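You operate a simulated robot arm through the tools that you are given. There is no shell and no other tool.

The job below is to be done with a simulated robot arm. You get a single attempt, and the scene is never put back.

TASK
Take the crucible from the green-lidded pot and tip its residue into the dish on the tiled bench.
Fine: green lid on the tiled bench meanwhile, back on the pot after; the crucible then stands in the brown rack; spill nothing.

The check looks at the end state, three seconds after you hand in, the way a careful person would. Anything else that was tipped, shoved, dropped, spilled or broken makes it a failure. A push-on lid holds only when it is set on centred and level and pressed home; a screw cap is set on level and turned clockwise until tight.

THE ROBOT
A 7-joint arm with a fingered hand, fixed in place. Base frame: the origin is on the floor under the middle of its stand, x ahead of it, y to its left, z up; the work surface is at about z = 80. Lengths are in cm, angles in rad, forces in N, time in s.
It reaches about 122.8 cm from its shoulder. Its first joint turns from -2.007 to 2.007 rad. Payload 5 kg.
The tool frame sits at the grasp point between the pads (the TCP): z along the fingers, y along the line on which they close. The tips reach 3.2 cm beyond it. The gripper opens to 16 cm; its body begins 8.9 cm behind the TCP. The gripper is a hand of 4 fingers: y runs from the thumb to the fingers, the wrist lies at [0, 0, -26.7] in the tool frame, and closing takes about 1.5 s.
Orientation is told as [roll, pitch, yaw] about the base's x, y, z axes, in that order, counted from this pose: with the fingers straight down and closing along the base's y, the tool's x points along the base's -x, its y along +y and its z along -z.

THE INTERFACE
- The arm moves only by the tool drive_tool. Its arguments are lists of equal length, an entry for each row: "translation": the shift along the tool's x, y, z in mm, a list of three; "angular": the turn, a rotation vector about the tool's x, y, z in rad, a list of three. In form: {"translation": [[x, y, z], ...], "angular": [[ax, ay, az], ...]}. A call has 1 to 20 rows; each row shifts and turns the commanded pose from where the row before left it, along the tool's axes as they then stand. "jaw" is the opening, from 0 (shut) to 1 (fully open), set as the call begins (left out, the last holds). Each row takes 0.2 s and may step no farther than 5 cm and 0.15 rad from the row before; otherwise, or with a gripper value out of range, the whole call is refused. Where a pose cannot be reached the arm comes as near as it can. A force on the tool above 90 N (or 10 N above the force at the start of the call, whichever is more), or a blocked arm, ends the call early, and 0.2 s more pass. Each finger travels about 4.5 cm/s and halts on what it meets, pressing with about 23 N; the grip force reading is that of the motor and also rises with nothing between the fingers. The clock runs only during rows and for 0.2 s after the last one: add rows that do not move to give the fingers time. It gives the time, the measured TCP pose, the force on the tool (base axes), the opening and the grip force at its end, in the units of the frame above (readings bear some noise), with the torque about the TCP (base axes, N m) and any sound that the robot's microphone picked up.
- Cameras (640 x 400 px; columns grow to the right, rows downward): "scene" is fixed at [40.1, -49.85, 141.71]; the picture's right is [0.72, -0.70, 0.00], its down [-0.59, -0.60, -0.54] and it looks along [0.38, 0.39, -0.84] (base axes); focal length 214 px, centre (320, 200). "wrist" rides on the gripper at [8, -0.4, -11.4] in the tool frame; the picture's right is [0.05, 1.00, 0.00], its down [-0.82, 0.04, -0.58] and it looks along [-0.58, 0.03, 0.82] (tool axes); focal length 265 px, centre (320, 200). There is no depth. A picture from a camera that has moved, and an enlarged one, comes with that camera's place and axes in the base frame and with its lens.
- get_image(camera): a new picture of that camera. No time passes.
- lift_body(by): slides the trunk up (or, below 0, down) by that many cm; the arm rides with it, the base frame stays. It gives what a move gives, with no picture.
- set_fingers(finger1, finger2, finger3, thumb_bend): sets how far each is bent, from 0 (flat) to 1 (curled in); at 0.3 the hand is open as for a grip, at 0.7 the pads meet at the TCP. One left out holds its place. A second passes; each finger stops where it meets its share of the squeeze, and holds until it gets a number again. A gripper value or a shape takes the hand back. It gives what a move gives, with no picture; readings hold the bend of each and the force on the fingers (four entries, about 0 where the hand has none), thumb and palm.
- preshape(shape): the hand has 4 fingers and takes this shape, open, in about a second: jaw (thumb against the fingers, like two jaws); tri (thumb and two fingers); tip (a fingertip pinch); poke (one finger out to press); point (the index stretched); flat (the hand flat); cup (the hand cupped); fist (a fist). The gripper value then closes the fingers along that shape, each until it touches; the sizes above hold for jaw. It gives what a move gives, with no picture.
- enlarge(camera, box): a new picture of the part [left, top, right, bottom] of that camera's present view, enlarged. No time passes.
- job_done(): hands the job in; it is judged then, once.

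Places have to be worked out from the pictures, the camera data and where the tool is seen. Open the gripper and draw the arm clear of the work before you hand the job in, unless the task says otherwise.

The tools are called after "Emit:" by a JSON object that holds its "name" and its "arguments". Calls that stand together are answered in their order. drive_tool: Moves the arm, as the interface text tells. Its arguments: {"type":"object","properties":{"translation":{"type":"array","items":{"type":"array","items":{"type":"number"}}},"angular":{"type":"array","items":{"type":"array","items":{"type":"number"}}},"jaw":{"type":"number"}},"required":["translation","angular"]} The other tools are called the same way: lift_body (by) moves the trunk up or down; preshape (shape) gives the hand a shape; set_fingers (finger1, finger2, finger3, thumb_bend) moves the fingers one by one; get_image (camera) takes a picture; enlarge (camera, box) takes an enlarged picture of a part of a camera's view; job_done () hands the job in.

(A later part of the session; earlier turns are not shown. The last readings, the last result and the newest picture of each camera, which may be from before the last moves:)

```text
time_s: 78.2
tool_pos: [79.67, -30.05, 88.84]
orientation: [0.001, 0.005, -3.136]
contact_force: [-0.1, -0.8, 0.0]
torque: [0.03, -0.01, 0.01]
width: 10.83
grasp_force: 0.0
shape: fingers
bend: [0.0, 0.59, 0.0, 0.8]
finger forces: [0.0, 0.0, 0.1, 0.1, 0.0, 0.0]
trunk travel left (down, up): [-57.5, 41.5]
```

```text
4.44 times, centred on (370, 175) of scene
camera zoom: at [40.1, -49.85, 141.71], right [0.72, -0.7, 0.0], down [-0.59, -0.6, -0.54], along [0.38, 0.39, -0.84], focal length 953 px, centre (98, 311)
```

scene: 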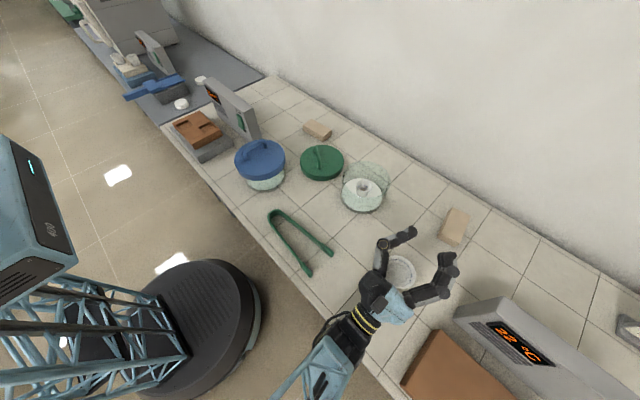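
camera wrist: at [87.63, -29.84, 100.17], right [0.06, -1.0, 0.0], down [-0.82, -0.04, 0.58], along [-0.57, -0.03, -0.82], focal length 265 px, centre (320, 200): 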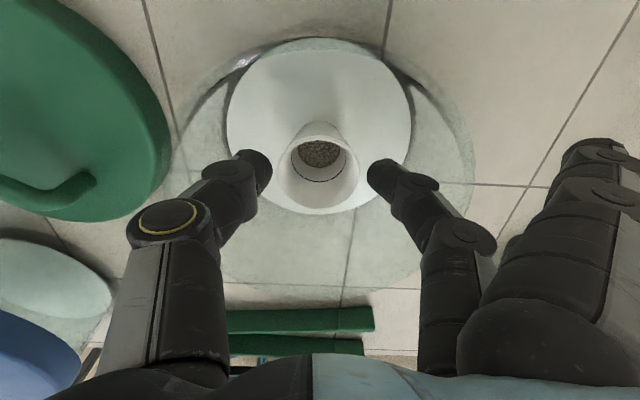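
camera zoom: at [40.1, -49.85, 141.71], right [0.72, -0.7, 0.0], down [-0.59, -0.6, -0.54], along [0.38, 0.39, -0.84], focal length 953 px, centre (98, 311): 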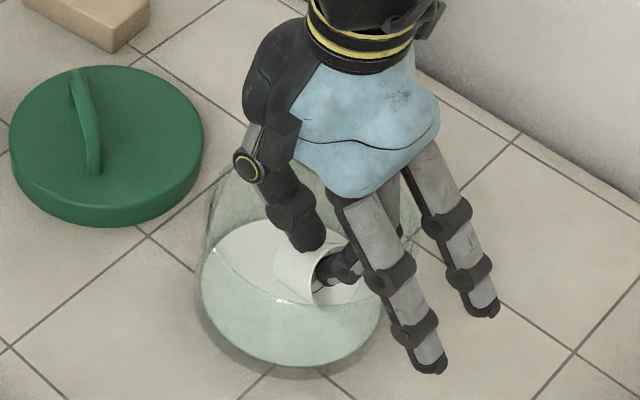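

The thumb overran and tipped the crucible toward the finger inside the pot. I stop and look closely before doing anything else.

Emit:
{"name": "enlarge", "arguments": {"camera": "wrist", "box": [280, 90, 400, 210]}}

Emit:
{"name": "enlarge", "arguments": {"camera": "scene", "box": [345, 165, 405, 215]}}

```text
3.33 times, centred on (340, 150) of wrist
camera zoom: at [87.62, -29.83, 100.17], right [0.06, -1.0, 0.0], down [-0.82, -0.04, 0.58], along [-0.57, -0.03, -0.82], focal length 885 px, centre (253, 367)
```

zoom: 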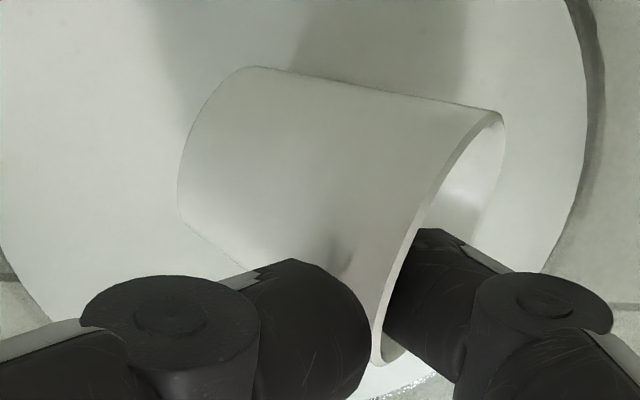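

```text
8.00 times, centred on (375, 190) of scene
camera zoom: at [40.1, -49.85, 141.71], right [0.72, -0.7, 0.0], down [-0.59, -0.6, -0.54], along [0.38, 0.39, -0.84], focal length 1716 px, centre (-120, 280)
```

zoom: 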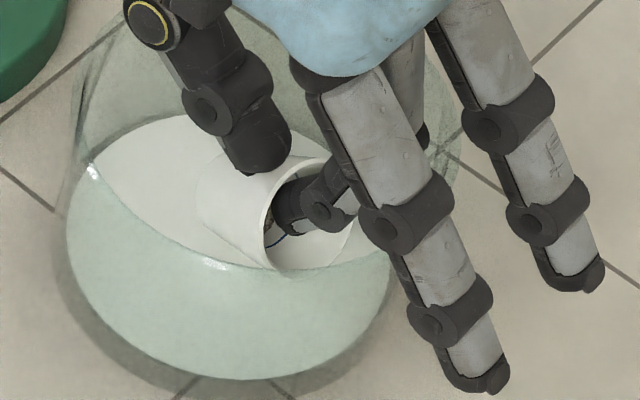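

The crucible leans about 50° toward the finger, with the middle finger's tip hooked inside its mouth; no grains appear spilled. The finger supports it, so I first withdraw only the thumb, then I'll use the finger to push it back upright.

Emit:
{"name": "set_fingers", "arguments": {"thumb_bend": 0.7}}

Emit:
{"name": "enlarge", "arguments": {"camera": "wrist", "box": [240, 80, 420, 230]}}

Emit:
{"name": "enlarge", "arguments": {"camera": "scene", "box": [345, 165, 405, 215]}}

```text
time_s: 79.2
tool_pos: [79.57, -30.22, 88.66]
orientation: [0.0, 0.003, -3.138]
contact_force: [0.3, 0.1, 0.9]
torque: [0.04, -0.02, 0.0]
width: 12.76
grasp_force: 0.0
shape: fingers
bend: [0.0, 0.59, 0.0, 0.7]
finger forces: [0.1, 0.1, 0.0, 0.1, 0.0, 0.0]
trunk travel left (down, up): [-57.5, 41.5]
```

```text
2.67 times, centred on (330, 155) of wrist
camera zoom: at [87.62, -29.83, 100.16], right [0.06, -1.0, 0.0], down [-0.82, -0.04, 0.58], along [-0.57, -0.03, -0.82], focal length 708 px, centre (293, 320)
```

zoom: 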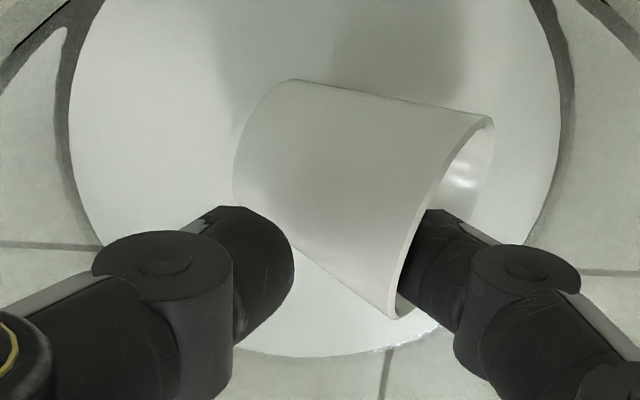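

```text
8.00 times, centred on (375, 190) of scene
camera zoom: at [40.1, -49.85, 141.71], right [0.72, -0.7, 0.0], down [-0.59, -0.6, -0.54], along [0.38, 0.39, -0.84], focal length 1716 px, centre (-120, 280)
```

zoom: 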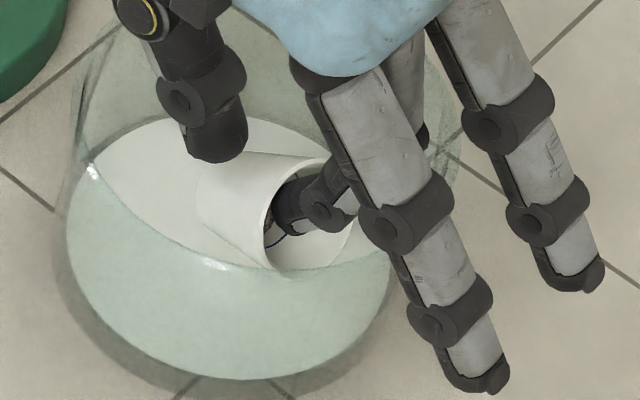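

With the thumb at 0.7 the crucible stays propped on the middle finger. I now move the hand slowly toward +y so that the finger inside pushes the upper wall and rotates the crucible upright.

Emit:
{"name": "drive_tool", "arguments": {"translation": [[0, -2, 0], [0, -2, 0], [0, -2, 0], [0, -2, 0], [0, -2, 0], [0, -2, 0]], "angular": [[0, 0, 0], [0, 0, 0], [0, 0, 0], [0, 0, 0], [0, 0, 0], [0, 0, 0]]}}

Emit:
{"name": "enlarge", "arguments": {"camera": "wrist", "box": [240, 80, 420, 230]}}

Emit:
{"name": "enlarge", "arguments": {"camera": "scene", "box": [345, 165, 405, 215]}}

```text
time_s: 80.6
tool_pos: [79.6, -28.91, 88.56]
orientation: [0.001, 0.005, -3.137]
contact_force: [-0.9, -1.0, 1.4]
torque: [-0.01, 0.01, 0.02]
width: 12.8
grasp_force: 0.1
shape: fingers
bend: [0.0, 0.59, 0.0, 0.7]
finger forces: [0.0, 0.1, 0.0, 0.0, 0.0, 0.1]
trunk travel left (down, up): [-57.5, 41.5]
```

```text
2.67 times, centred on (330, 155) of wrist
camera zoom: at [87.52, -28.52, 100.09], right [0.06, -1.0, 0.0], down [-0.82, -0.04, 0.58], along [-0.57, -0.03, -0.82], focal length 708 px, centre (293, 320)
```

zoom: 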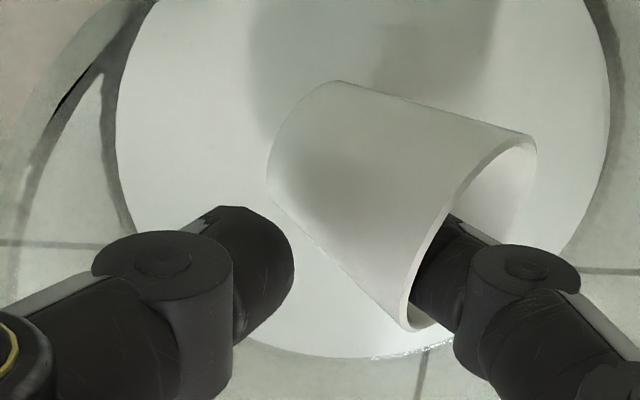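

```text
8.00 times, centred on (375, 190) of scene
camera zoom: at [40.1, -49.85, 141.71], right [0.72, -0.7, 0.0], down [-0.59, -0.6, -0.54], along [0.38, 0.39, -0.84], focal length 1716 px, centre (-120, 280)
```

zoom: 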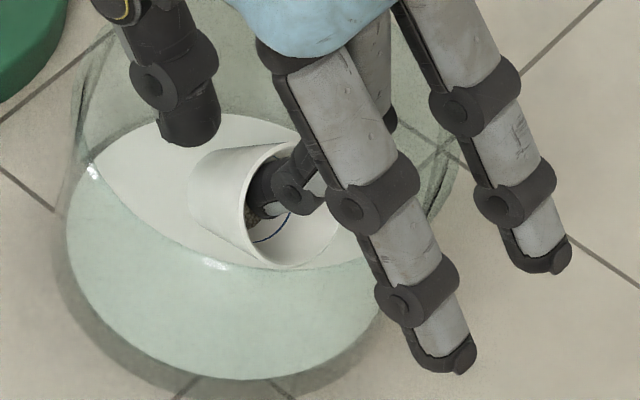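

It is rotating upright as planned. I continue slowly.

Emit:
{"name": "drive_tool", "arguments": {"translation": [[0, -2, 0], [0, -2, 0], [0, -2, 0], [0, -2, 0]], "angular": [[0, 0, 0], [0, 0, 0], [0, 0, 0], [0, 0, 0]]}}

Emit:
{"name": "enlarge", "arguments": {"camera": "wrist", "box": [240, 80, 420, 230]}}

Emit:
{"name": "enlarge", "arguments": {"camera": "scene", "box": [345, 165, 405, 215]}}

```text
time_s: 81.6
tool_pos: [79.46, -28.09, 88.6]
orientation: [-0.001, 0.005, -3.14]
contact_force: [0.8, -2.5, 3.1]
torque: [0.17, 0.0, 0.02]
width: 12.66
grasp_force: 2.6
shape: fingers
bend: [0.0, 0.59, 0.0, 0.7]
finger forces: [0.0, 0.0, 0.0, 0.1, 4.6, 0.0]
trunk travel left (down, up): [-57.5, 41.5]
```

```text
2.67 times, centred on (330, 155) of wrist
camera zoom: at [87.52, -27.83, 100.11], right [0.05, -1.0, 0.0], down [-0.82, -0.04, 0.58], along [-0.57, -0.03, -0.82], focal length 708 px, centre (293, 320)
```

zoom: 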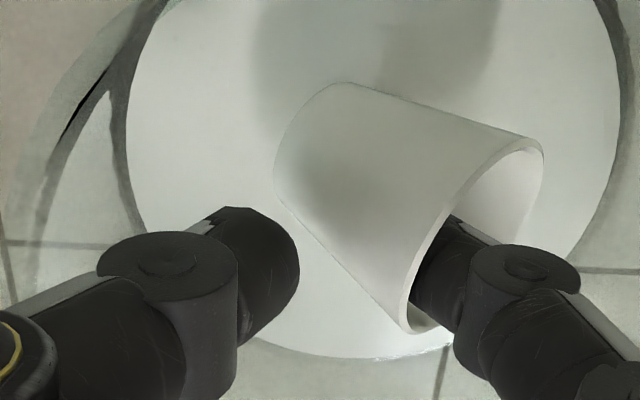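

```text
8.00 times, centred on (375, 190) of scene
camera zoom: at [40.1, -49.85, 141.71], right [0.72, -0.7, 0.0], down [-0.59, -0.6, -0.54], along [0.38, 0.39, -0.84], focal length 1716 px, centre (-120, 280)
```

zoom: 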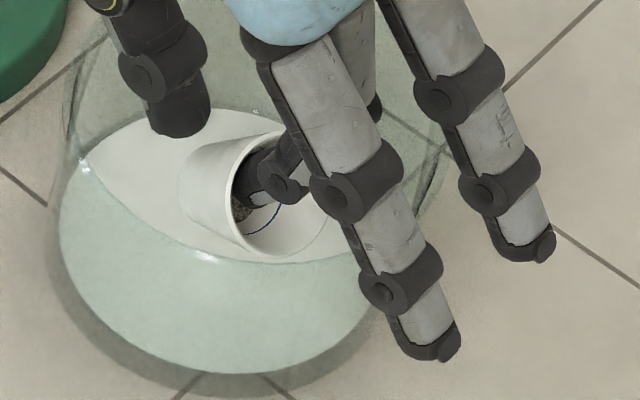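

The thumb's back now lightly touches the pot wall (4.6 N), so I must not push further that way. I look closely at the situation first.

Emit:
{"name": "enlarge", "arguments": {"camera": "scene", "box": [355, 170, 395, 205]}}

Emit:
{"name": "enlarge", "arguments": {"camera": "wrist", "box": [310, 100, 410, 180]}}

Emit:
{"name": "enlarge", "arguments": {"camera": "scene", "box": [300, 120, 440, 230]}}

```text
11.43 times, centred on (375, 188) of scene
camera zoom: at [40.1, -49.85, 141.71], right [0.72, -0.7, 0.0], down [-0.59, -0.6, -0.54], along [0.38, 0.39, -0.84], focal length 2451 px, centre (-309, 343)
```

zoom: 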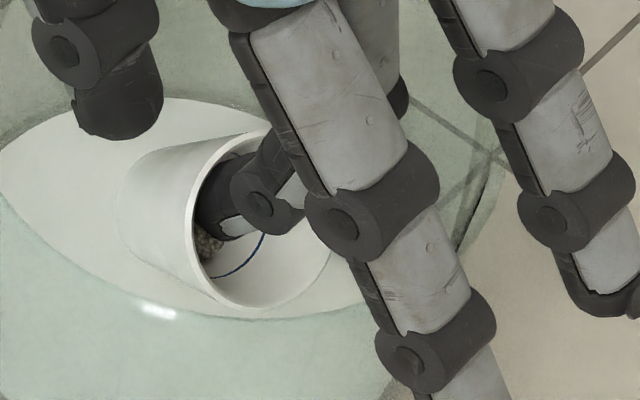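

```text
5.00 times, centred on (360, 140) of wrist
camera zoom: at [87.52, -27.83, 100.11], right [0.05, -1.0, 0.0], down [-0.82, -0.04, 0.58], along [-0.57, -0.03, -0.82], focal length 1327 px, centre (120, 500)
```

zoom: 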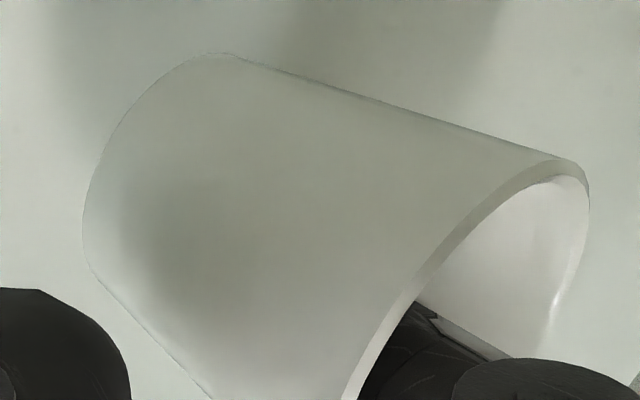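

```text
3.64 times, centred on (370, 175) of scene
camera zoom: at [40.1, -49.85, 141.71], right [0.72, -0.7, 0.0], down [-0.59, -0.6, -0.54], along [0.38, 0.39, -0.84], focal length 780 px, centre (138, 291)
```

zoom: 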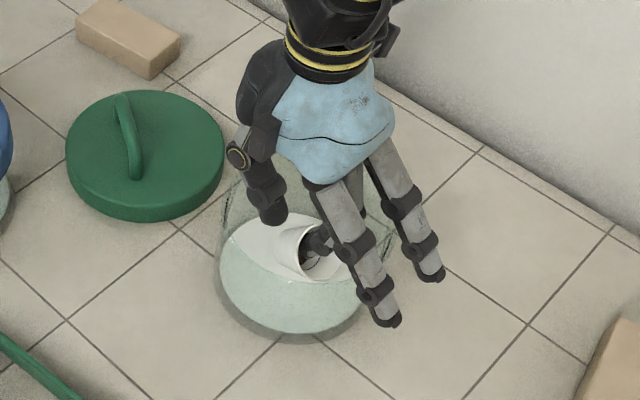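

The finger tip sits under the crucible's upper wall and the grains are all in the lower corner, tilt roughly 45°. Instead of moving the hand, I bend the middle finger a bit further to push the wall upright.

Emit:
{"name": "set_fingers", "arguments": {"finger2": 0.61}}

Emit:
{"name": "enlarge", "arguments": {"camera": "wrist", "box": [240, 80, 420, 230]}}

Emit:
{"name": "enlarge", "arguments": {"camera": "scene", "box": [345, 165, 405, 215]}}

```text
time_s: 82.6
tool_pos: [79.48, -28.09, 88.58]
orientation: [-0.001, 0.005, -3.138]
contact_force: [0.4, -3.7, 3.6]
torque: [0.2, -0.02, -0.03]
width: 12.66
grasp_force: 2.4
shape: fingers
bend: [0.0, 0.61, 0.0, 0.7]
finger forces: [0.0, 0.0, 0.0, 0.1, 4.8, 0.1]
trunk travel left (down, up): [-57.5, 41.5]
```

```text
2.67 times, centred on (330, 155) of wrist
camera zoom: at [87.53, -27.79, 100.11], right [0.06, -1.0, 0.0], down [-0.82, -0.04, 0.57], along [-0.57, -0.03, -0.82], focal length 708 px, centre (293, 320)
```

zoom: 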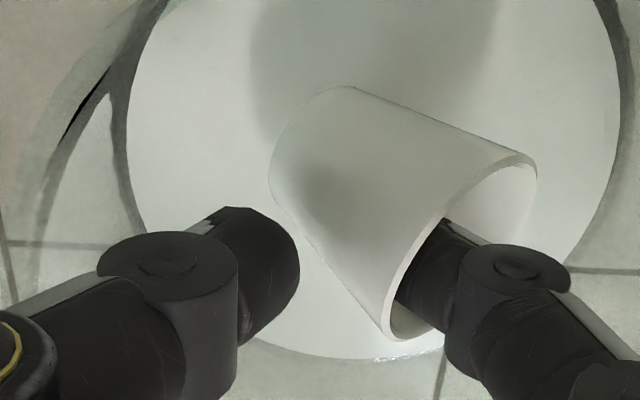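

```text
8.00 times, centred on (375, 190) of scene
camera zoom: at [40.1, -49.85, 141.71], right [0.72, -0.7, 0.0], down [-0.59, -0.6, -0.54], along [0.38, 0.39, -0.84], focal length 1716 px, centre (-120, 280)
```

zoom: 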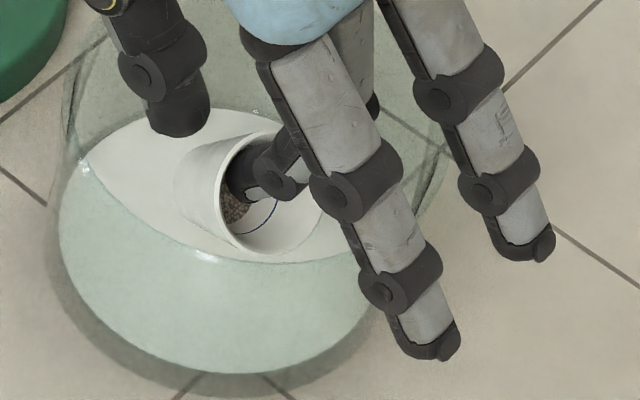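

That rotates it properly (the bottom barely moved). Continue to 0.63.

Emit:
{"name": "set_fingers", "arguments": {"finger2": 0.63}}

Emit:
{"name": "enlarge", "arguments": {"camera": "wrist", "box": [240, 80, 420, 230]}}

Emit:
{"name": "enlarge", "arguments": {"camera": "scene", "box": [345, 165, 405, 215]}}

```text
time_s: 83.6
tool_pos: [79.53, -28.13, 88.57]
orientation: [-0.001, 0.003, -3.138]
contact_force: [0.2, -3.8, 3.4]
torque: [0.16, 0.02, 0.01]
width: 12.68
grasp_force: 2.6
shape: fingers
bend: [0.0, 0.63, 0.0, 0.7]
finger forces: [0.0, 0.0, 0.0, 0.1, 4.3, 0.1]
trunk travel left (down, up): [-57.5, 41.5]
```

```text
2.67 times, centred on (330, 155) of wrist
camera zoom: at [87.54, -27.79, 100.11], right [0.06, -1.0, 0.0], down [-0.82, -0.04, 0.57], along [-0.57, -0.03, -0.82], focal length 708 px, centre (293, 320)
```

zoom: 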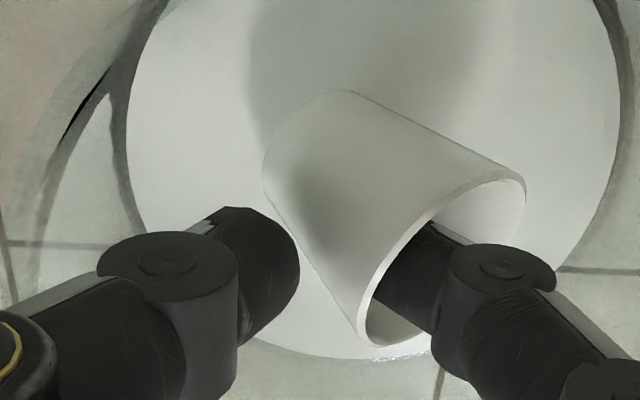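

```text
8.00 times, centred on (375, 190) of scene
camera zoom: at [40.1, -49.85, 141.71], right [0.72, -0.7, 0.0], down [-0.59, -0.6, -0.54], along [0.38, 0.39, -0.84], focal length 1716 px, centre (-120, 280)
```

zoom: 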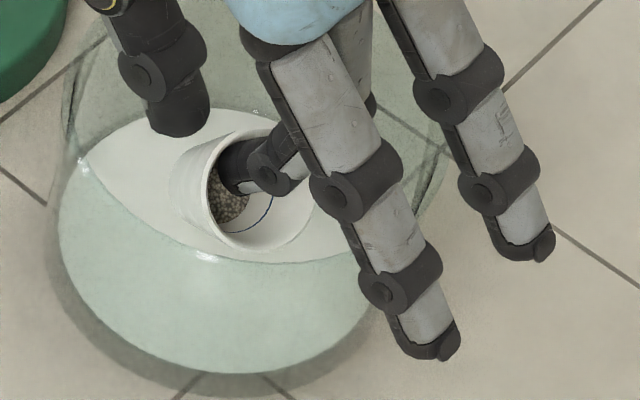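

Good, continuing to 0.65.

Emit:
{"name": "set_fingers", "arguments": {"finger2": 0.65}}

Emit:
{"name": "enlarge", "arguments": {"camera": "wrist", "box": [240, 80, 420, 230]}}

Emit:
{"name": "enlarge", "arguments": {"camera": "scene", "box": [345, 165, 405, 215]}}

```text
time_s: 84.6
tool_pos: [79.57, -28.19, 88.62]
orientation: [0.0, 0.003, -3.139]
contact_force: [0.5, -3.6, 3.3]
torque: [0.18, 0.02, -0.01]
width: 12.67
grasp_force: 2.1
shape: fingers
bend: [0.0, 0.65, 0.0, 0.7]
finger forces: [0.0, 0.1, 0.1, 0.0, 4.3, 0.0]
trunk travel left (down, up): [-57.5, 41.5]
```

```text
2.67 times, centred on (330, 155) of wrist
camera zoom: at [87.54, -27.79, 100.11], right [0.06, -1.0, 0.0], down [-0.82, -0.04, 0.57], along [-0.57, -0.03, -0.82], focal length 708 px, centre (293, 320)
```

zoom: 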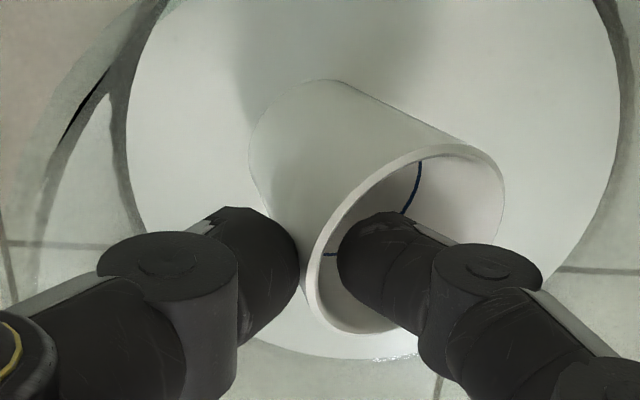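

```text
8.00 times, centred on (375, 190) of scene
camera zoom: at [40.1, -49.85, 141.71], right [0.72, -0.7, 0.0], down [-0.59, -0.6, -0.54], along [0.38, 0.39, -0.84], focal length 1716 px, centre (-120, 280)
```

zoom: 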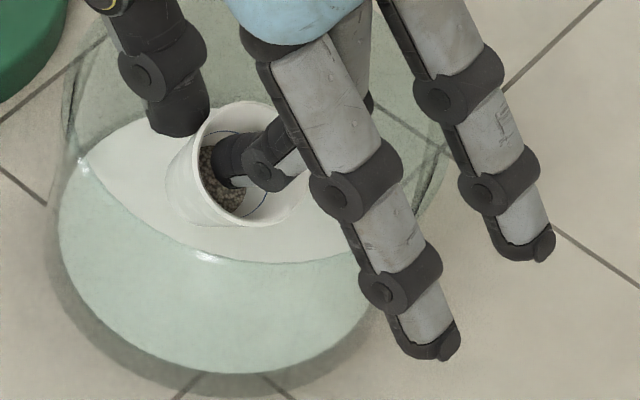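

The crucible has swung nearly upright and now leans on the thumb, with its wall between thumb (outside) and middle finger (inside). That is a usable wall pinch, so I close the finger in small steps to clamp the wall.

Emit:
{"name": "set_fingers", "arguments": {"finger2": 0.68}}

Emit:
{"name": "enlarge", "arguments": {"camera": "wrist", "box": [240, 80, 420, 230]}}

Emit:
{"name": "enlarge", "arguments": {"camera": "scene", "box": [345, 165, 405, 215]}}

```text
time_s: 85.6
tool_pos: [79.56, -28.04, 88.54]
orientation: [0.001, 0.004, -3.138]
contact_force: [-0.2, -2.7, 2.7]
torque: [0.17, 0.03, 0.02]
width: 12.71
grasp_force: 1.8
shape: fingers
bend: [0.0, 0.68, 0.0, 0.7]
finger forces: [0.1, 0.1, 0.1, 0.1, 4.2, 0.1]
trunk travel left (down, up): [-57.5, 41.5]
```

```text
2.67 times, centred on (330, 155) of wrist
camera zoom: at [87.54, -27.79, 100.11], right [0.06, -1.0, 0.0], down [-0.82, -0.04, 0.57], along [-0.57, -0.03, -0.82], focal length 708 px, centre (293, 320)
```

zoom: 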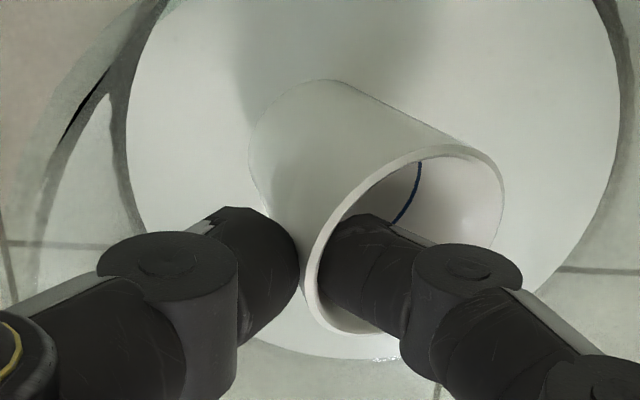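

```text
8.00 times, centred on (375, 190) of scene
camera zoom: at [40.1, -49.85, 141.71], right [0.72, -0.7, 0.0], down [-0.59, -0.6, -0.54], along [0.38, 0.39, -0.84], focal length 1716 px, centre (-120, 280)
```

zoom: 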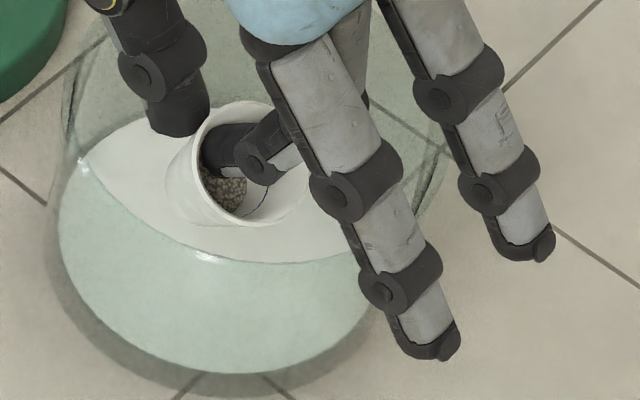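

Nearly touching both sides of the wall. One more small step to clamp.

Emit:
{"name": "set_fingers", "arguments": {"finger2": 0.71}}

Emit:
{"name": "enlarge", "arguments": {"camera": "wrist", "box": [240, 80, 420, 230]}}

```text
time_s: 86.6
tool_pos: [79.47, -28.03, 88.53]
orientation: [0.001, 0.003, -3.138]
contact_force: [0.3, -3.0, 2.4]
torque: [0.18, -0.01, 0.01]
width: 12.75
grasp_force: 4.3
shape: fingers
bend: [0.0, 0.7, 0.0, 0.7]
finger forces: [0.0, 1.9, 0.0, 0.0, 6.1, 0.0]
trunk travel left (down, up): [-57.5, 41.5]
```

```text
2.67 times, centred on (330, 155) of wrist
camera zoom: at [87.54, -27.8, 100.1], right [0.06, -1.0, 0.0], down [-0.82, -0.04, 0.58], along [-0.57, -0.03, -0.82], focal length 708 px, centre (293, 320)
```

zoom: 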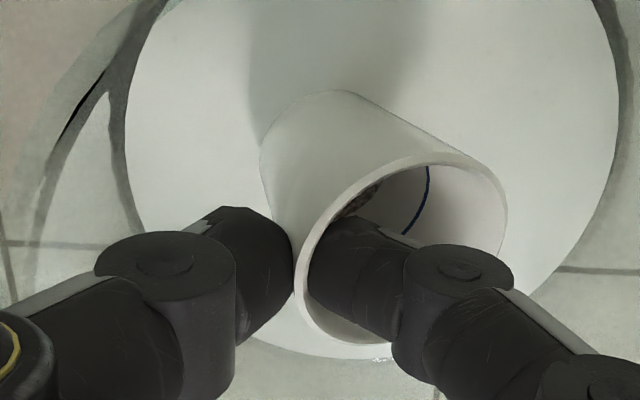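

Clamped lightly (about 2 N). I tighten both a little, the thumb's inward move also easing it off the pot wall.

Emit:
{"name": "set_fingers", "arguments": {"finger2": 0.74, "thumb_bend": 0.72}}

Emit:
{"name": "enlarge", "arguments": {"camera": "wrist", "box": [240, 80, 420, 230]}}

Emit:
{"name": "enlarge", "arguments": {"camera": "scene", "box": [345, 165, 405, 215]}}

```text
time_s: 87.6
tool_pos: [79.5, -28.13, 88.55]
orientation: [-0.001, 0.003, -3.137]
contact_force: [0.0, -2.0, 1.9]
torque: [0.16, 0.03, 0.02]
width: 12.62
grasp_force: 6.8
shape: fingers
bend: [0.0, 0.72, 0.0, 0.71]
finger forces: [0.0, 5.5, 0.1, 0.0, 9.0, 0.0]
trunk travel left (down, up): [-57.5, 41.5]
```

```text
2.67 times, centred on (330, 155) of wrist
camera zoom: at [87.54, -27.79, 100.1], right [0.06, -1.0, 0.0], down [-0.82, -0.04, 0.58], along [-0.57, -0.03, -0.82], focal length 708 px, centre (293, 320)
```

zoom: 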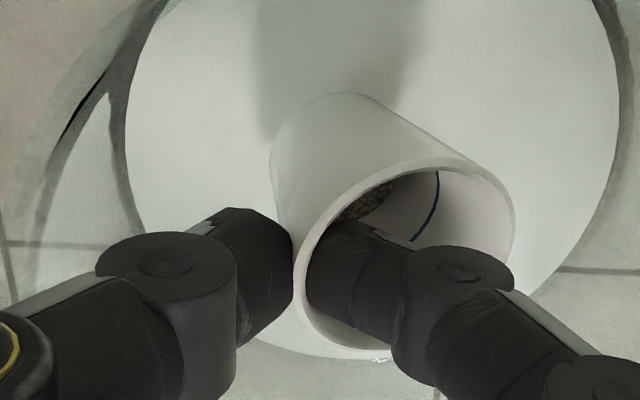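

```text
8.00 times, centred on (375, 190) of scene
camera zoom: at [40.1, -49.85, 141.71], right [0.72, -0.7, 0.0], down [-0.59, -0.6, -0.54], along [0.38, 0.39, -0.84], focal length 1716 px, centre (-120, 280)
```

zoom: 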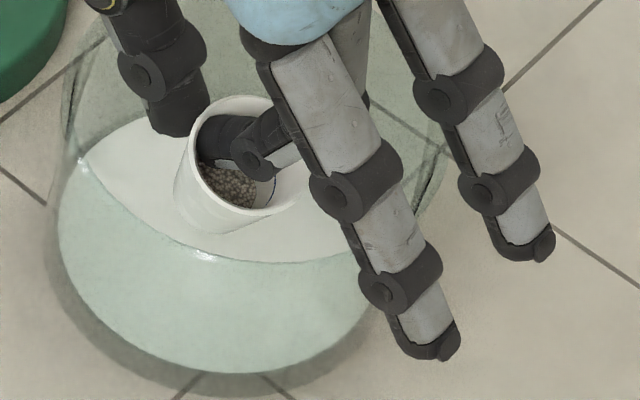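

The wall is aligning with the pads and the crucible is more upright. I tighten a bit more for a secure hold.

Emit:
{"name": "set_fingers", "arguments": {"finger2": 0.78, "thumb_bend": 0.74}}

Emit:
{"name": "enlarge", "arguments": {"camera": "wrist", "box": [240, 80, 420, 230]}}

Emit:
{"name": "enlarge", "arguments": {"camera": "scene", "box": [345, 165, 405, 215]}}

```text
time_s: 88.6
tool_pos: [79.56, -28.07, 88.51]
orientation: [0.001, 0.004, -3.138]
contact_force: [0.5, -2.5, 0.9]
torque: [0.16, 0.02, 0.0]
width: 12.59
grasp_force: 8.6
shape: fingers
bend: [0.0, 0.72, 0.0, 0.72]
finger forces: [0.0, 7.5, 0.1, 0.1, 10.2, 0.1]
trunk travel left (down, up): [-57.5, 41.5]
```

```text
2.67 times, centred on (330, 155) of wrist
camera zoom: at [87.54, -27.79, 100.1], right [0.06, -1.0, 0.0], down [-0.82, -0.04, 0.58], along [-0.57, -0.03, -0.82], focal length 708 px, centre (293, 320)
```

zoom: 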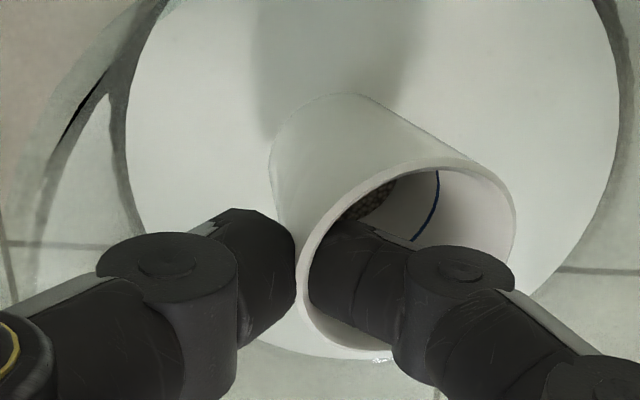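

```text
8.00 times, centred on (375, 190) of scene
camera zoom: at [40.1, -49.85, 141.71], right [0.72, -0.7, 0.0], down [-0.59, -0.6, -0.54], along [0.38, 0.39, -0.84], focal length 1716 px, centre (-120, 280)
```

zoom: 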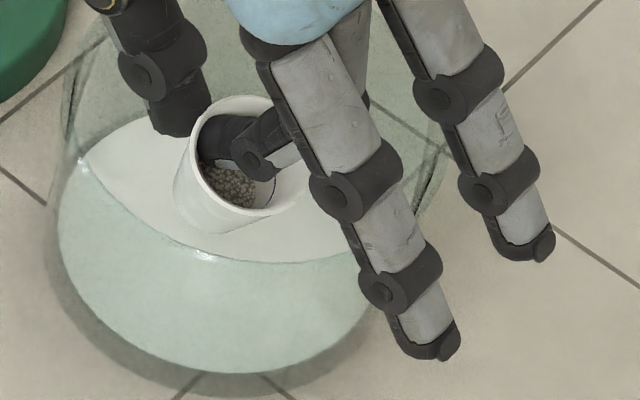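

Held at about 7.5 N on the wall. I ease 3 mm away from the pot wall and lift slowly, then check that the crucible comes along.

Emit:
{"name": "drive_tool", "arguments": {"translation": [[0, 1.5, -2], [0, 1.5, -2], [0, 0, -4], [0, 0, -6], [0, 0, -8], [0, 0, 0]], "angular": [[0, 0, 0], [0, 0, 0], [0, 0, 0], [0, 0, 0], [0, 0, 0], [0, 0, 0]]}}

Emit:
{"name": "enlarge", "arguments": {"camera": "wrist", "box": [240, 80, 420, 230]}}

Emit:
{"name": "enlarge", "arguments": {"camera": "scene", "box": [335, 155, 405, 215]}}

```text
time_s: 90.0
tool_pos: [79.5, -28.32, 90.95]
orientation: [-0.001, 0.001, -3.138]
contact_force: [1.0, -0.5, -0.9]
torque: [0.02, -0.02, -0.01]
width: 12.59
grasp_force: 7.1
shape: fingers
bend: [0.0, 0.72, 0.0, 0.72]
finger forces: [0.0, 7.1, 0.1, 0.0, 7.0, 0.0]
trunk travel left (down, up): [-57.5, 41.5]
```

```text
2.67 times, centred on (330, 155) of wrist
camera zoom: at [87.55, -28.08, 102.37], right [0.06, -1.0, 0.0], down [-0.82, -0.04, 0.58], along [-0.57, -0.03, -0.82], focal length 708 px, centre (293, 320)
```

zoom: 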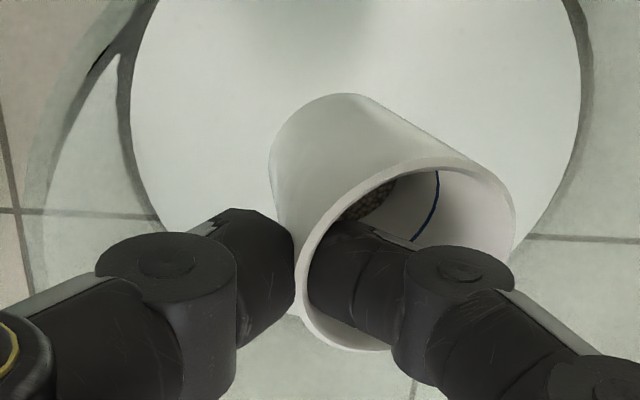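

```text
6.67 times, centred on (370, 185) of scene
camera zoom: at [40.1, -49.85, 141.71], right [0.72, -0.7, 0.0], down [-0.59, -0.6, -0.54], along [0.38, 0.39, -0.84], focal length 1430 px, centre (-13, 300)
```

zoom: 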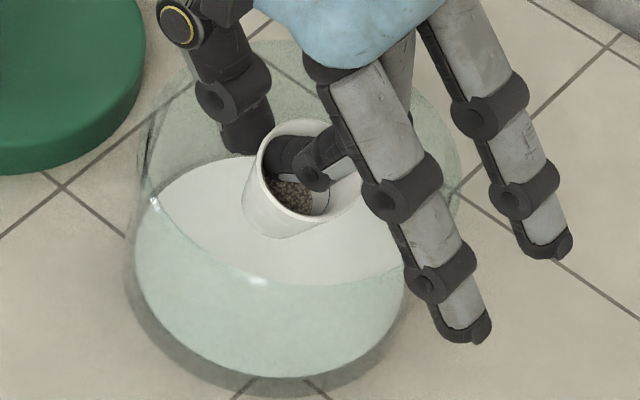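

The crucible comes along firmly and the pot is free. I raise it well clear of the pot.

Emit:
{"name": "drive_tool", "arguments": {"translation": [[0, 0, -10], [0, 0, -15], [0, 0, -20], [0, 0, -20], [0, 0, -20], [0, 0, -20], [0, 0, -15], [0, 0, 0]], "angular": [[0, 0, 0], [0, 0, 0], [0, 0, 0], [0, 0, 0], [0, 0, 0], [0, 0, 0], [0, 0, 0], [0, 0, 0]]}}

Emit:
{"name": "get_image", "arguments": {"camera": "wrist"}}

Emit:
{"name": "enlarge", "arguments": {"camera": "scene", "box": [300, 90, 440, 220]}}

Emit:
{"name": "enlarge", "arguments": {"camera": "scene", "box": [350, 120, 410, 170]}}

```text
time_s: 91.8
tool_pos: [79.47, -28.27, 102.89]
orientation: [0.0, 0.001, -3.139]
contact_force: [-0.4, 0.1, -1.7]
torque: [0.01, 0.01, 0.01]
width: 12.59
grasp_force: 7.0
shape: fingers
bend: [0.0, 0.72, 0.0, 0.72]
finger forces: [0.0, 7.1, 0.0, 0.0, 6.9, 0.0]
trunk travel left (down, up): [-57.5, 41.5]
```

```text
taken
camera wrist: at [87.53, -27.95, 114.38], right [0.06, -1.0, 0.0], down [-0.82, -0.04, 0.58], along [-0.57, -0.03, -0.82], focal length 265 px, centre (320, 200)
```

wrist: 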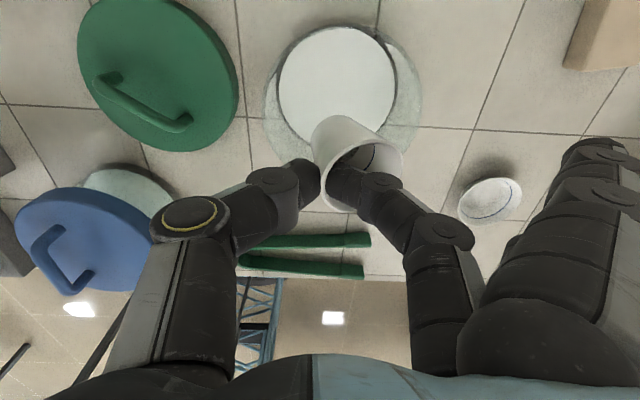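

```text
3.08 times, centred on (370, 155) of scene
camera zoom: at [40.1, -49.85, 141.71], right [0.72, -0.7, 0.0], down [-0.59, -0.6, -0.54], along [0.38, 0.39, -0.84], focal length 660 px, centre (166, 338)
```

zoom: 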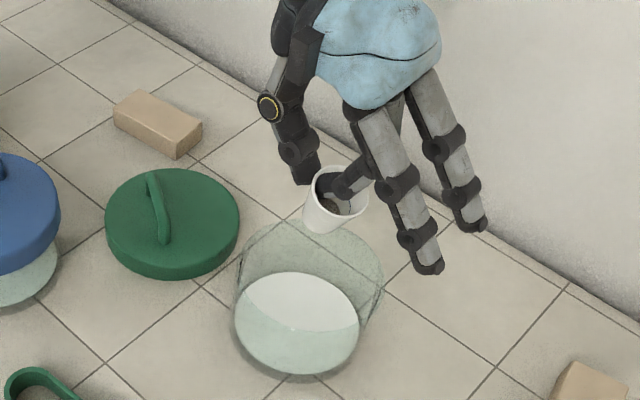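

```text
8.00 times, centred on (380, 145) of scene
camera zoom: at [40.1, -49.85, 141.71], right [0.72, -0.7, 0.0], down [-0.59, -0.6, -0.54], along [0.38, 0.39, -0.84], focal length 1716 px, centre (-160, 640)
```

zoom: 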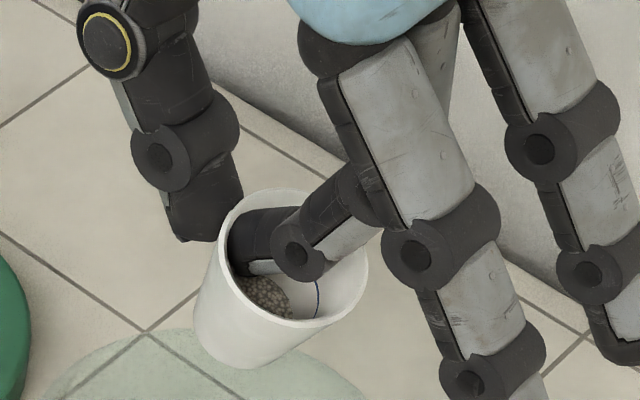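

The crucible with its residue is out, held tilted about 19° (mouth toward -y, slightly -x). I level it by turning the hand, then carry it to free tiles near (67, -40), where I can set it down and re-grip it from outside.

Emit:
{"name": "drive_tool", "arguments": {"translation": [[0, 0, 0], [0, 0, 0], [0, 0, 0], [0, 0, 0], [0, 0, 0], [0, 0, 0], [-10, 7, 4], [-20, 14.5, 8], [-20, 14.5, 8], [-20, 14.5, 8], [-20, 14.5, 8], [-20, 14.5, 8], [-11, 8, 4], [0, 0, 0]], "angular": [[-0.05, -0.027, 0], [-0.05, -0.027, 0], [-0.05, -0.027, 0], [-0.05, -0.027, 0], [-0.05, -0.027, 0], [-0.05, -0.025, 0], [0, 0, 0], [0, 0, 0], [0, 0, 0], [0, 0, 0], [0, 0, 0], [0, 0, 0], [0, 0, 0], [0, 0, 0]]}}

Emit:
{"name": "get_image", "arguments": {"camera": "scene"}}

Emit:
{"name": "get_image", "arguments": {"camera": "wrist"}}

Emit:
{"name": "enlarge", "arguments": {"camera": "scene", "box": [330, 150, 430, 240]}}

```text
time_s: 94.8
tool_pos: [67.21, -37.74, 102.78]
orientation: [0.301, -0.156, 3.121]
contact_force: [0.6, 0.5, -0.1]
torque: [0.02, 0.01, 0.0]
width: 12.62
grasp_force: 6.8
shape: fingers
bend: [0.0, 0.72, 0.0, 0.72]
finger forces: [0.0, 7.2, 0.0, 0.0, 6.8, 0.0]
trunk travel left (down, up): [-57.5, 41.5]
```

```text
taken
```

scene: 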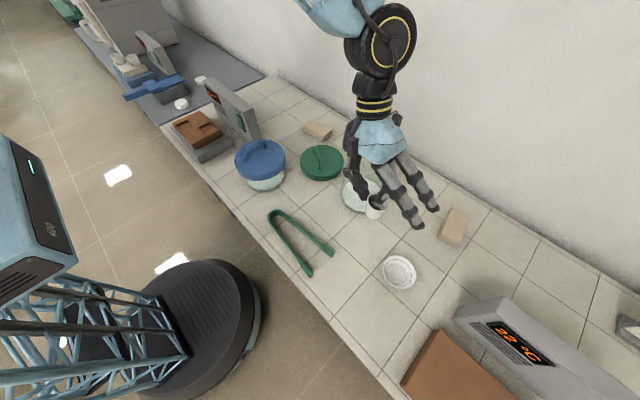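

```text
taken
camera wrist: at [76.78, -34.37, 112.32], right [0.08, -0.95, 0.29], down [-0.72, 0.15, 0.68], along [-0.69, -0.26, -0.67], focal length 265 px, centre (320, 200)
```

wrist: 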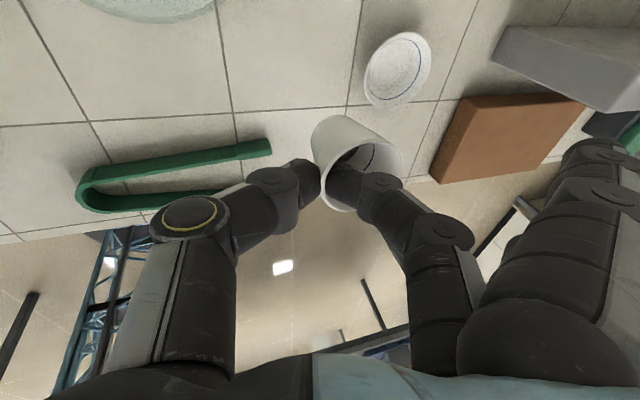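

```text
4.44 times, centred on (380, 195) of scene
camera zoom: at [40.1, -49.85, 141.71], right [0.72, -0.7, 0.0], down [-0.59, -0.6, -0.54], along [0.38, 0.39, -0.84], focal length 953 px, centre (53, 222)
```

zoom: 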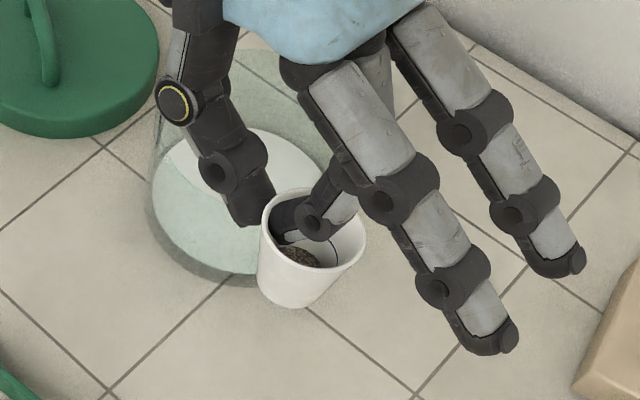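

The crucible now hangs essentially level, about 15 cm above the tiles near (68, -40). I lower it 13 cm, then continue in small steps until it touches.

Emit:
{"name": "drive_tool", "arguments": {"translation": [[1.6, -3, 9.4], [3.1, -5.9, 18.8], [3.1, -5.9, 18.8], [3.1, -5.9, 18.8], [3.1, -5.9, 18.8], [3.1, -5.9, 18.8], [3.1, -5.9, 18.8], [0, 0, 0]], "angular": [[0, 0, 0], [0, 0, 0], [0, 0, 0], [0, 0, 0], [0, 0, 0], [0, 0, 0], [0, 0, 0], [0, 0, 0]]}}

Emit:
{"name": "enlarge", "arguments": {"camera": "scene", "box": [330, 160, 430, 250]}}

Emit:
{"name": "get_image", "arguments": {"camera": "wrist"}}

```text
time_s: 96.6
tool_pos: [67.11, -37.9, 89.77]
orientation: [0.303, -0.155, 3.122]
contact_force: [-0.1, -0.6, -0.8]
torque: [0.01, -0.02, 0.0]
width: 12.61
grasp_force: 7.3
shape: fingers
bend: [0.0, 0.72, 0.0, 0.72]
finger forces: [0.0, 7.3, 0.0, 0.0, 6.8, 0.0]
trunk travel left (down, up): [-57.5, 41.5]
```

```text
4.44 times, centred on (380, 205) of scene
camera zoom: at [40.1, -49.85, 141.71], right [0.72, -0.7, 0.0], down [-0.59, -0.6, -0.54], along [0.38, 0.39, -0.84], focal length 953 px, centre (53, 178)
```

zoom: 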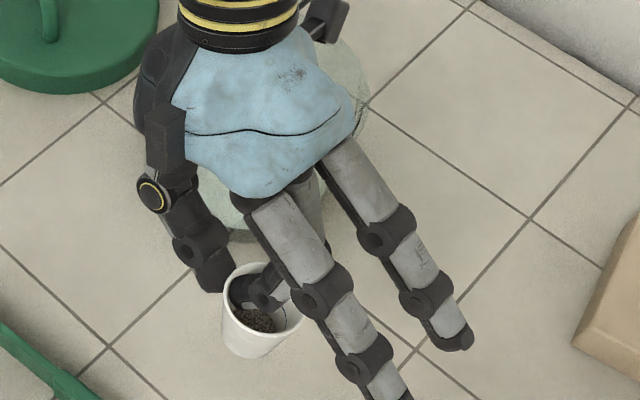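

```text
taken
camera wrist: at [76.81, -34.39, 99.24], right [0.08, -0.96, 0.29], down [-0.72, 0.15, 0.68], along [-0.69, -0.26, -0.67], focal length 265 px, centre (320, 200)
```

wrist: 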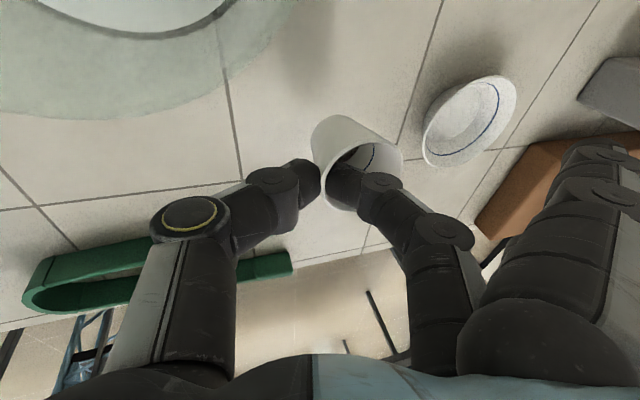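

Still secure. Lowering in 2 mm steps, watching force.

Emit:
{"name": "drive_tool", "arguments": {"translation": [[0.31, -0.59, 1.88], [0.31, -0.59, 1.88], [0.31, -0.59, 1.88], [0.31, -0.59, 1.88], [0.31, -0.59, 1.88], [0.31, -0.59, 1.88], [0.31, -0.59, 1.88], [0, 0, 0]], "angular": [[0, 0, 0], [0, 0, 0], [0, 0, 0], [0, 0, 0], [0, 0, 0], [0, 0, 0], [0, 0, 0], [0, 0, 0]]}}

Emit:
{"name": "enlarge", "arguments": {"camera": "scene", "box": [345, 195, 405, 255]}}

```text
time_s: 98.4
tool_pos: [67.05, -37.95, 88.37]
orientation: [0.303, -0.156, 3.121]
contact_force: [-0.4, -0.1, -0.5]
torque: [0.02, 0.02, 0.02]
width: 12.58
grasp_force: 7.4
shape: fingers
bend: [0.0, 0.72, 0.0, 0.72]
finger forces: [0.0, 7.3, 0.0, 0.0, 6.9, 0.0]
trunk travel left (down, up): [-57.5, 41.5]
```

```text
6.67 times, centred on (375, 225) of scene
camera zoom: at [40.1, -49.85, 141.71], right [0.72, -0.7, 0.0], down [-0.59, -0.6, -0.54], along [0.38, 0.39, -0.84], focal length 1430 px, centre (-47, 33)
```

zoom: 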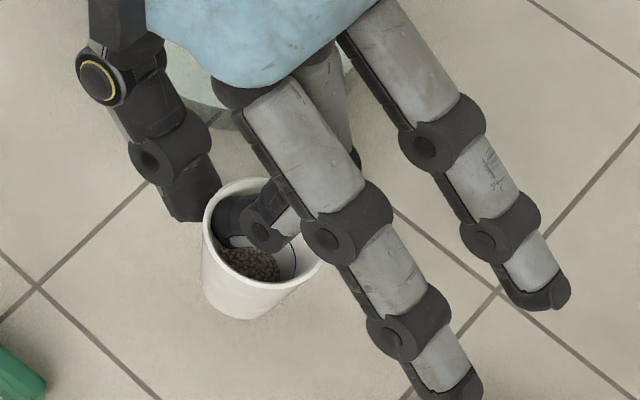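

Close to the tiles now. Continuing in 1 mm steps.

Emit:
{"name": "drive_tool", "arguments": {"translation": [[0.16, -0.3, 0.94], [0.16, -0.3, 0.94], [0.16, -0.3, 0.94], [0.16, -0.3, 0.94], [0.16, -0.3, 0.94], [0.16, -0.3, 0.94], [0.16, -0.3, 0.94], [0.16, -0.3, 0.94], [0.16, -0.3, 0.94], [0.16, -0.3, 0.94]], "angular": [[0, 0, 0], [0, 0, 0], [0, 0, 0], [0, 0, 0], [0, 0, 0], [0, 0, 0], [0, 0, 0], [0, 0, 0], [0, 0, 0], [0, 0, 0]]}}

Emit:
{"name": "enlarge", "arguments": {"camera": "scene", "box": [345, 195, 405, 255]}}

```text
time_s: 100.6
tool_pos: [67.09, -37.86, 87.41]
orientation: [0.303, -0.157, 3.119]
contact_force: [0.1, -0.2, -0.8]
torque: [-0.01, -0.01, 0.01]
width: 12.6
grasp_force: 7.4
shape: fingers
bend: [0.0, 0.72, 0.0, 0.72]
finger forces: [0.1, 7.3, 0.1, 0.0, 6.8, 0.0]
trunk travel left (down, up): [-57.5, 41.5]
```

```text
6.67 times, centred on (375, 225) of scene
camera zoom: at [40.1, -49.85, 141.71], right [0.72, -0.7, 0.0], down [-0.59, -0.6, -0.54], along [0.38, 0.39, -0.84], focal length 1430 px, centre (-47, 33)
```

zoom: 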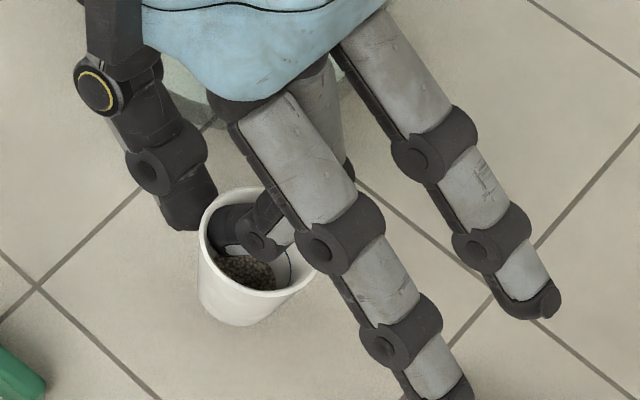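

No contact yet; continue.

Emit:
{"name": "drive_tool", "arguments": {"translation": [[0.16, -0.3, 0.94], [0.16, -0.3, 0.94], [0.16, -0.3, 0.94], [0.16, -0.3, 0.94], [0.16, -0.3, 0.94], [0.16, -0.3, 0.94], [0.16, -0.3, 0.94], [0.16, -0.3, 0.94], [0.16, -0.3, 0.94], [0.16, -0.3, 0.94]], "angular": [[0, 0, 0], [0, 0, 0], [0, 0, 0], [0, 0, 0], [0, 0, 0], [0, 0, 0], [0, 0, 0], [0, 0, 0], [0, 0, 0], [0, 0, 0]]}}

Emit:
{"name": "enlarge", "arguments": {"camera": "scene", "box": [345, 195, 405, 255]}}

```text
time_s: 102.8
tool_pos: [67.14, -37.96, 86.46]
orientation: [0.303, -0.154, 3.122]
contact_force: [-0.1, -0.2, 0.5]
torque: [0.01, 0.02, -0.01]
width: 12.62
grasp_force: 7.4
shape: fingers
bend: [0.0, 0.72, 0.0, 0.72]
finger forces: [0.0, 7.3, 0.0, 0.0, 6.9, 0.1]
trunk travel left (down, up): [-57.5, 41.5]
```

```text
6.67 times, centred on (375, 225) of scene
camera zoom: at [40.1, -49.85, 141.71], right [0.72, -0.7, 0.0], down [-0.59, -0.6, -0.54], along [0.38, 0.39, -0.84], focal length 1430 px, centre (-47, 33)
```

zoom: 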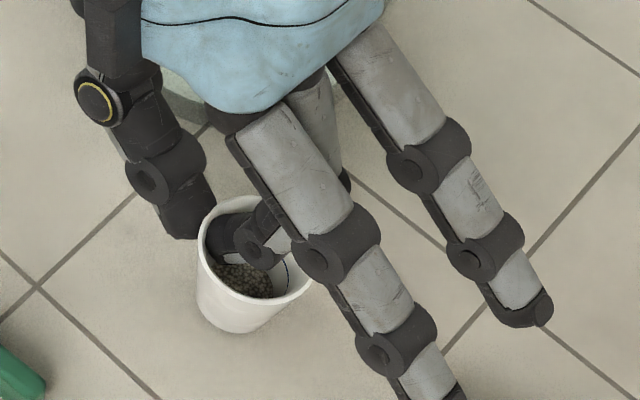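

Possibly just about to touch. A few more millimetres.

Emit:
{"name": "drive_tool", "arguments": {"translation": [[0.16, -0.3, 0.94], [0.16, -0.3, 0.94], [0.16, -0.3, 0.94], [0.16, -0.3, 0.94], [0.16, -0.3, 0.94]], "angular": [[0, 0, 0], [0, 0, 0], [0, 0, 0], [0, 0, 0], [0, 0, 0]]}}

Emit:
{"name": "enlarge", "arguments": {"camera": "scene", "box": [345, 195, 405, 255]}}

```text
time_s: 104.0
tool_pos: [67.19, -37.8, 86.02]
orientation: [0.301, -0.155, 3.12]
contact_force: [-1.4, 1.6, 4.1]
torque: [-0.05, 0.05, -0.02]
width: 12.59
grasp_force: 8.8
shape: fingers
bend: [0.0, 0.72, 0.0, 0.72]
finger forces: [0.0, 8.5, 0.0, 0.0, 8.4, 0.0]
trunk travel left (down, up): [-57.5, 41.5]
```

```text
6.67 times, centred on (375, 225) of scene
camera zoom: at [40.1, -49.85, 141.71], right [0.72, -0.7, 0.0], down [-0.59, -0.6, -0.54], along [0.38, 0.39, -0.84], focal length 1430 px, centre (-47, 33)
```

zoom: 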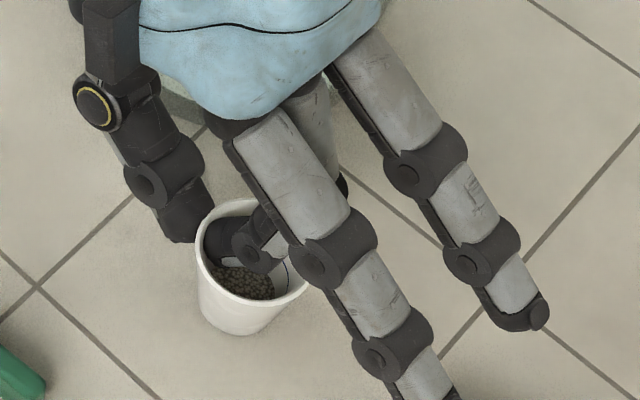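

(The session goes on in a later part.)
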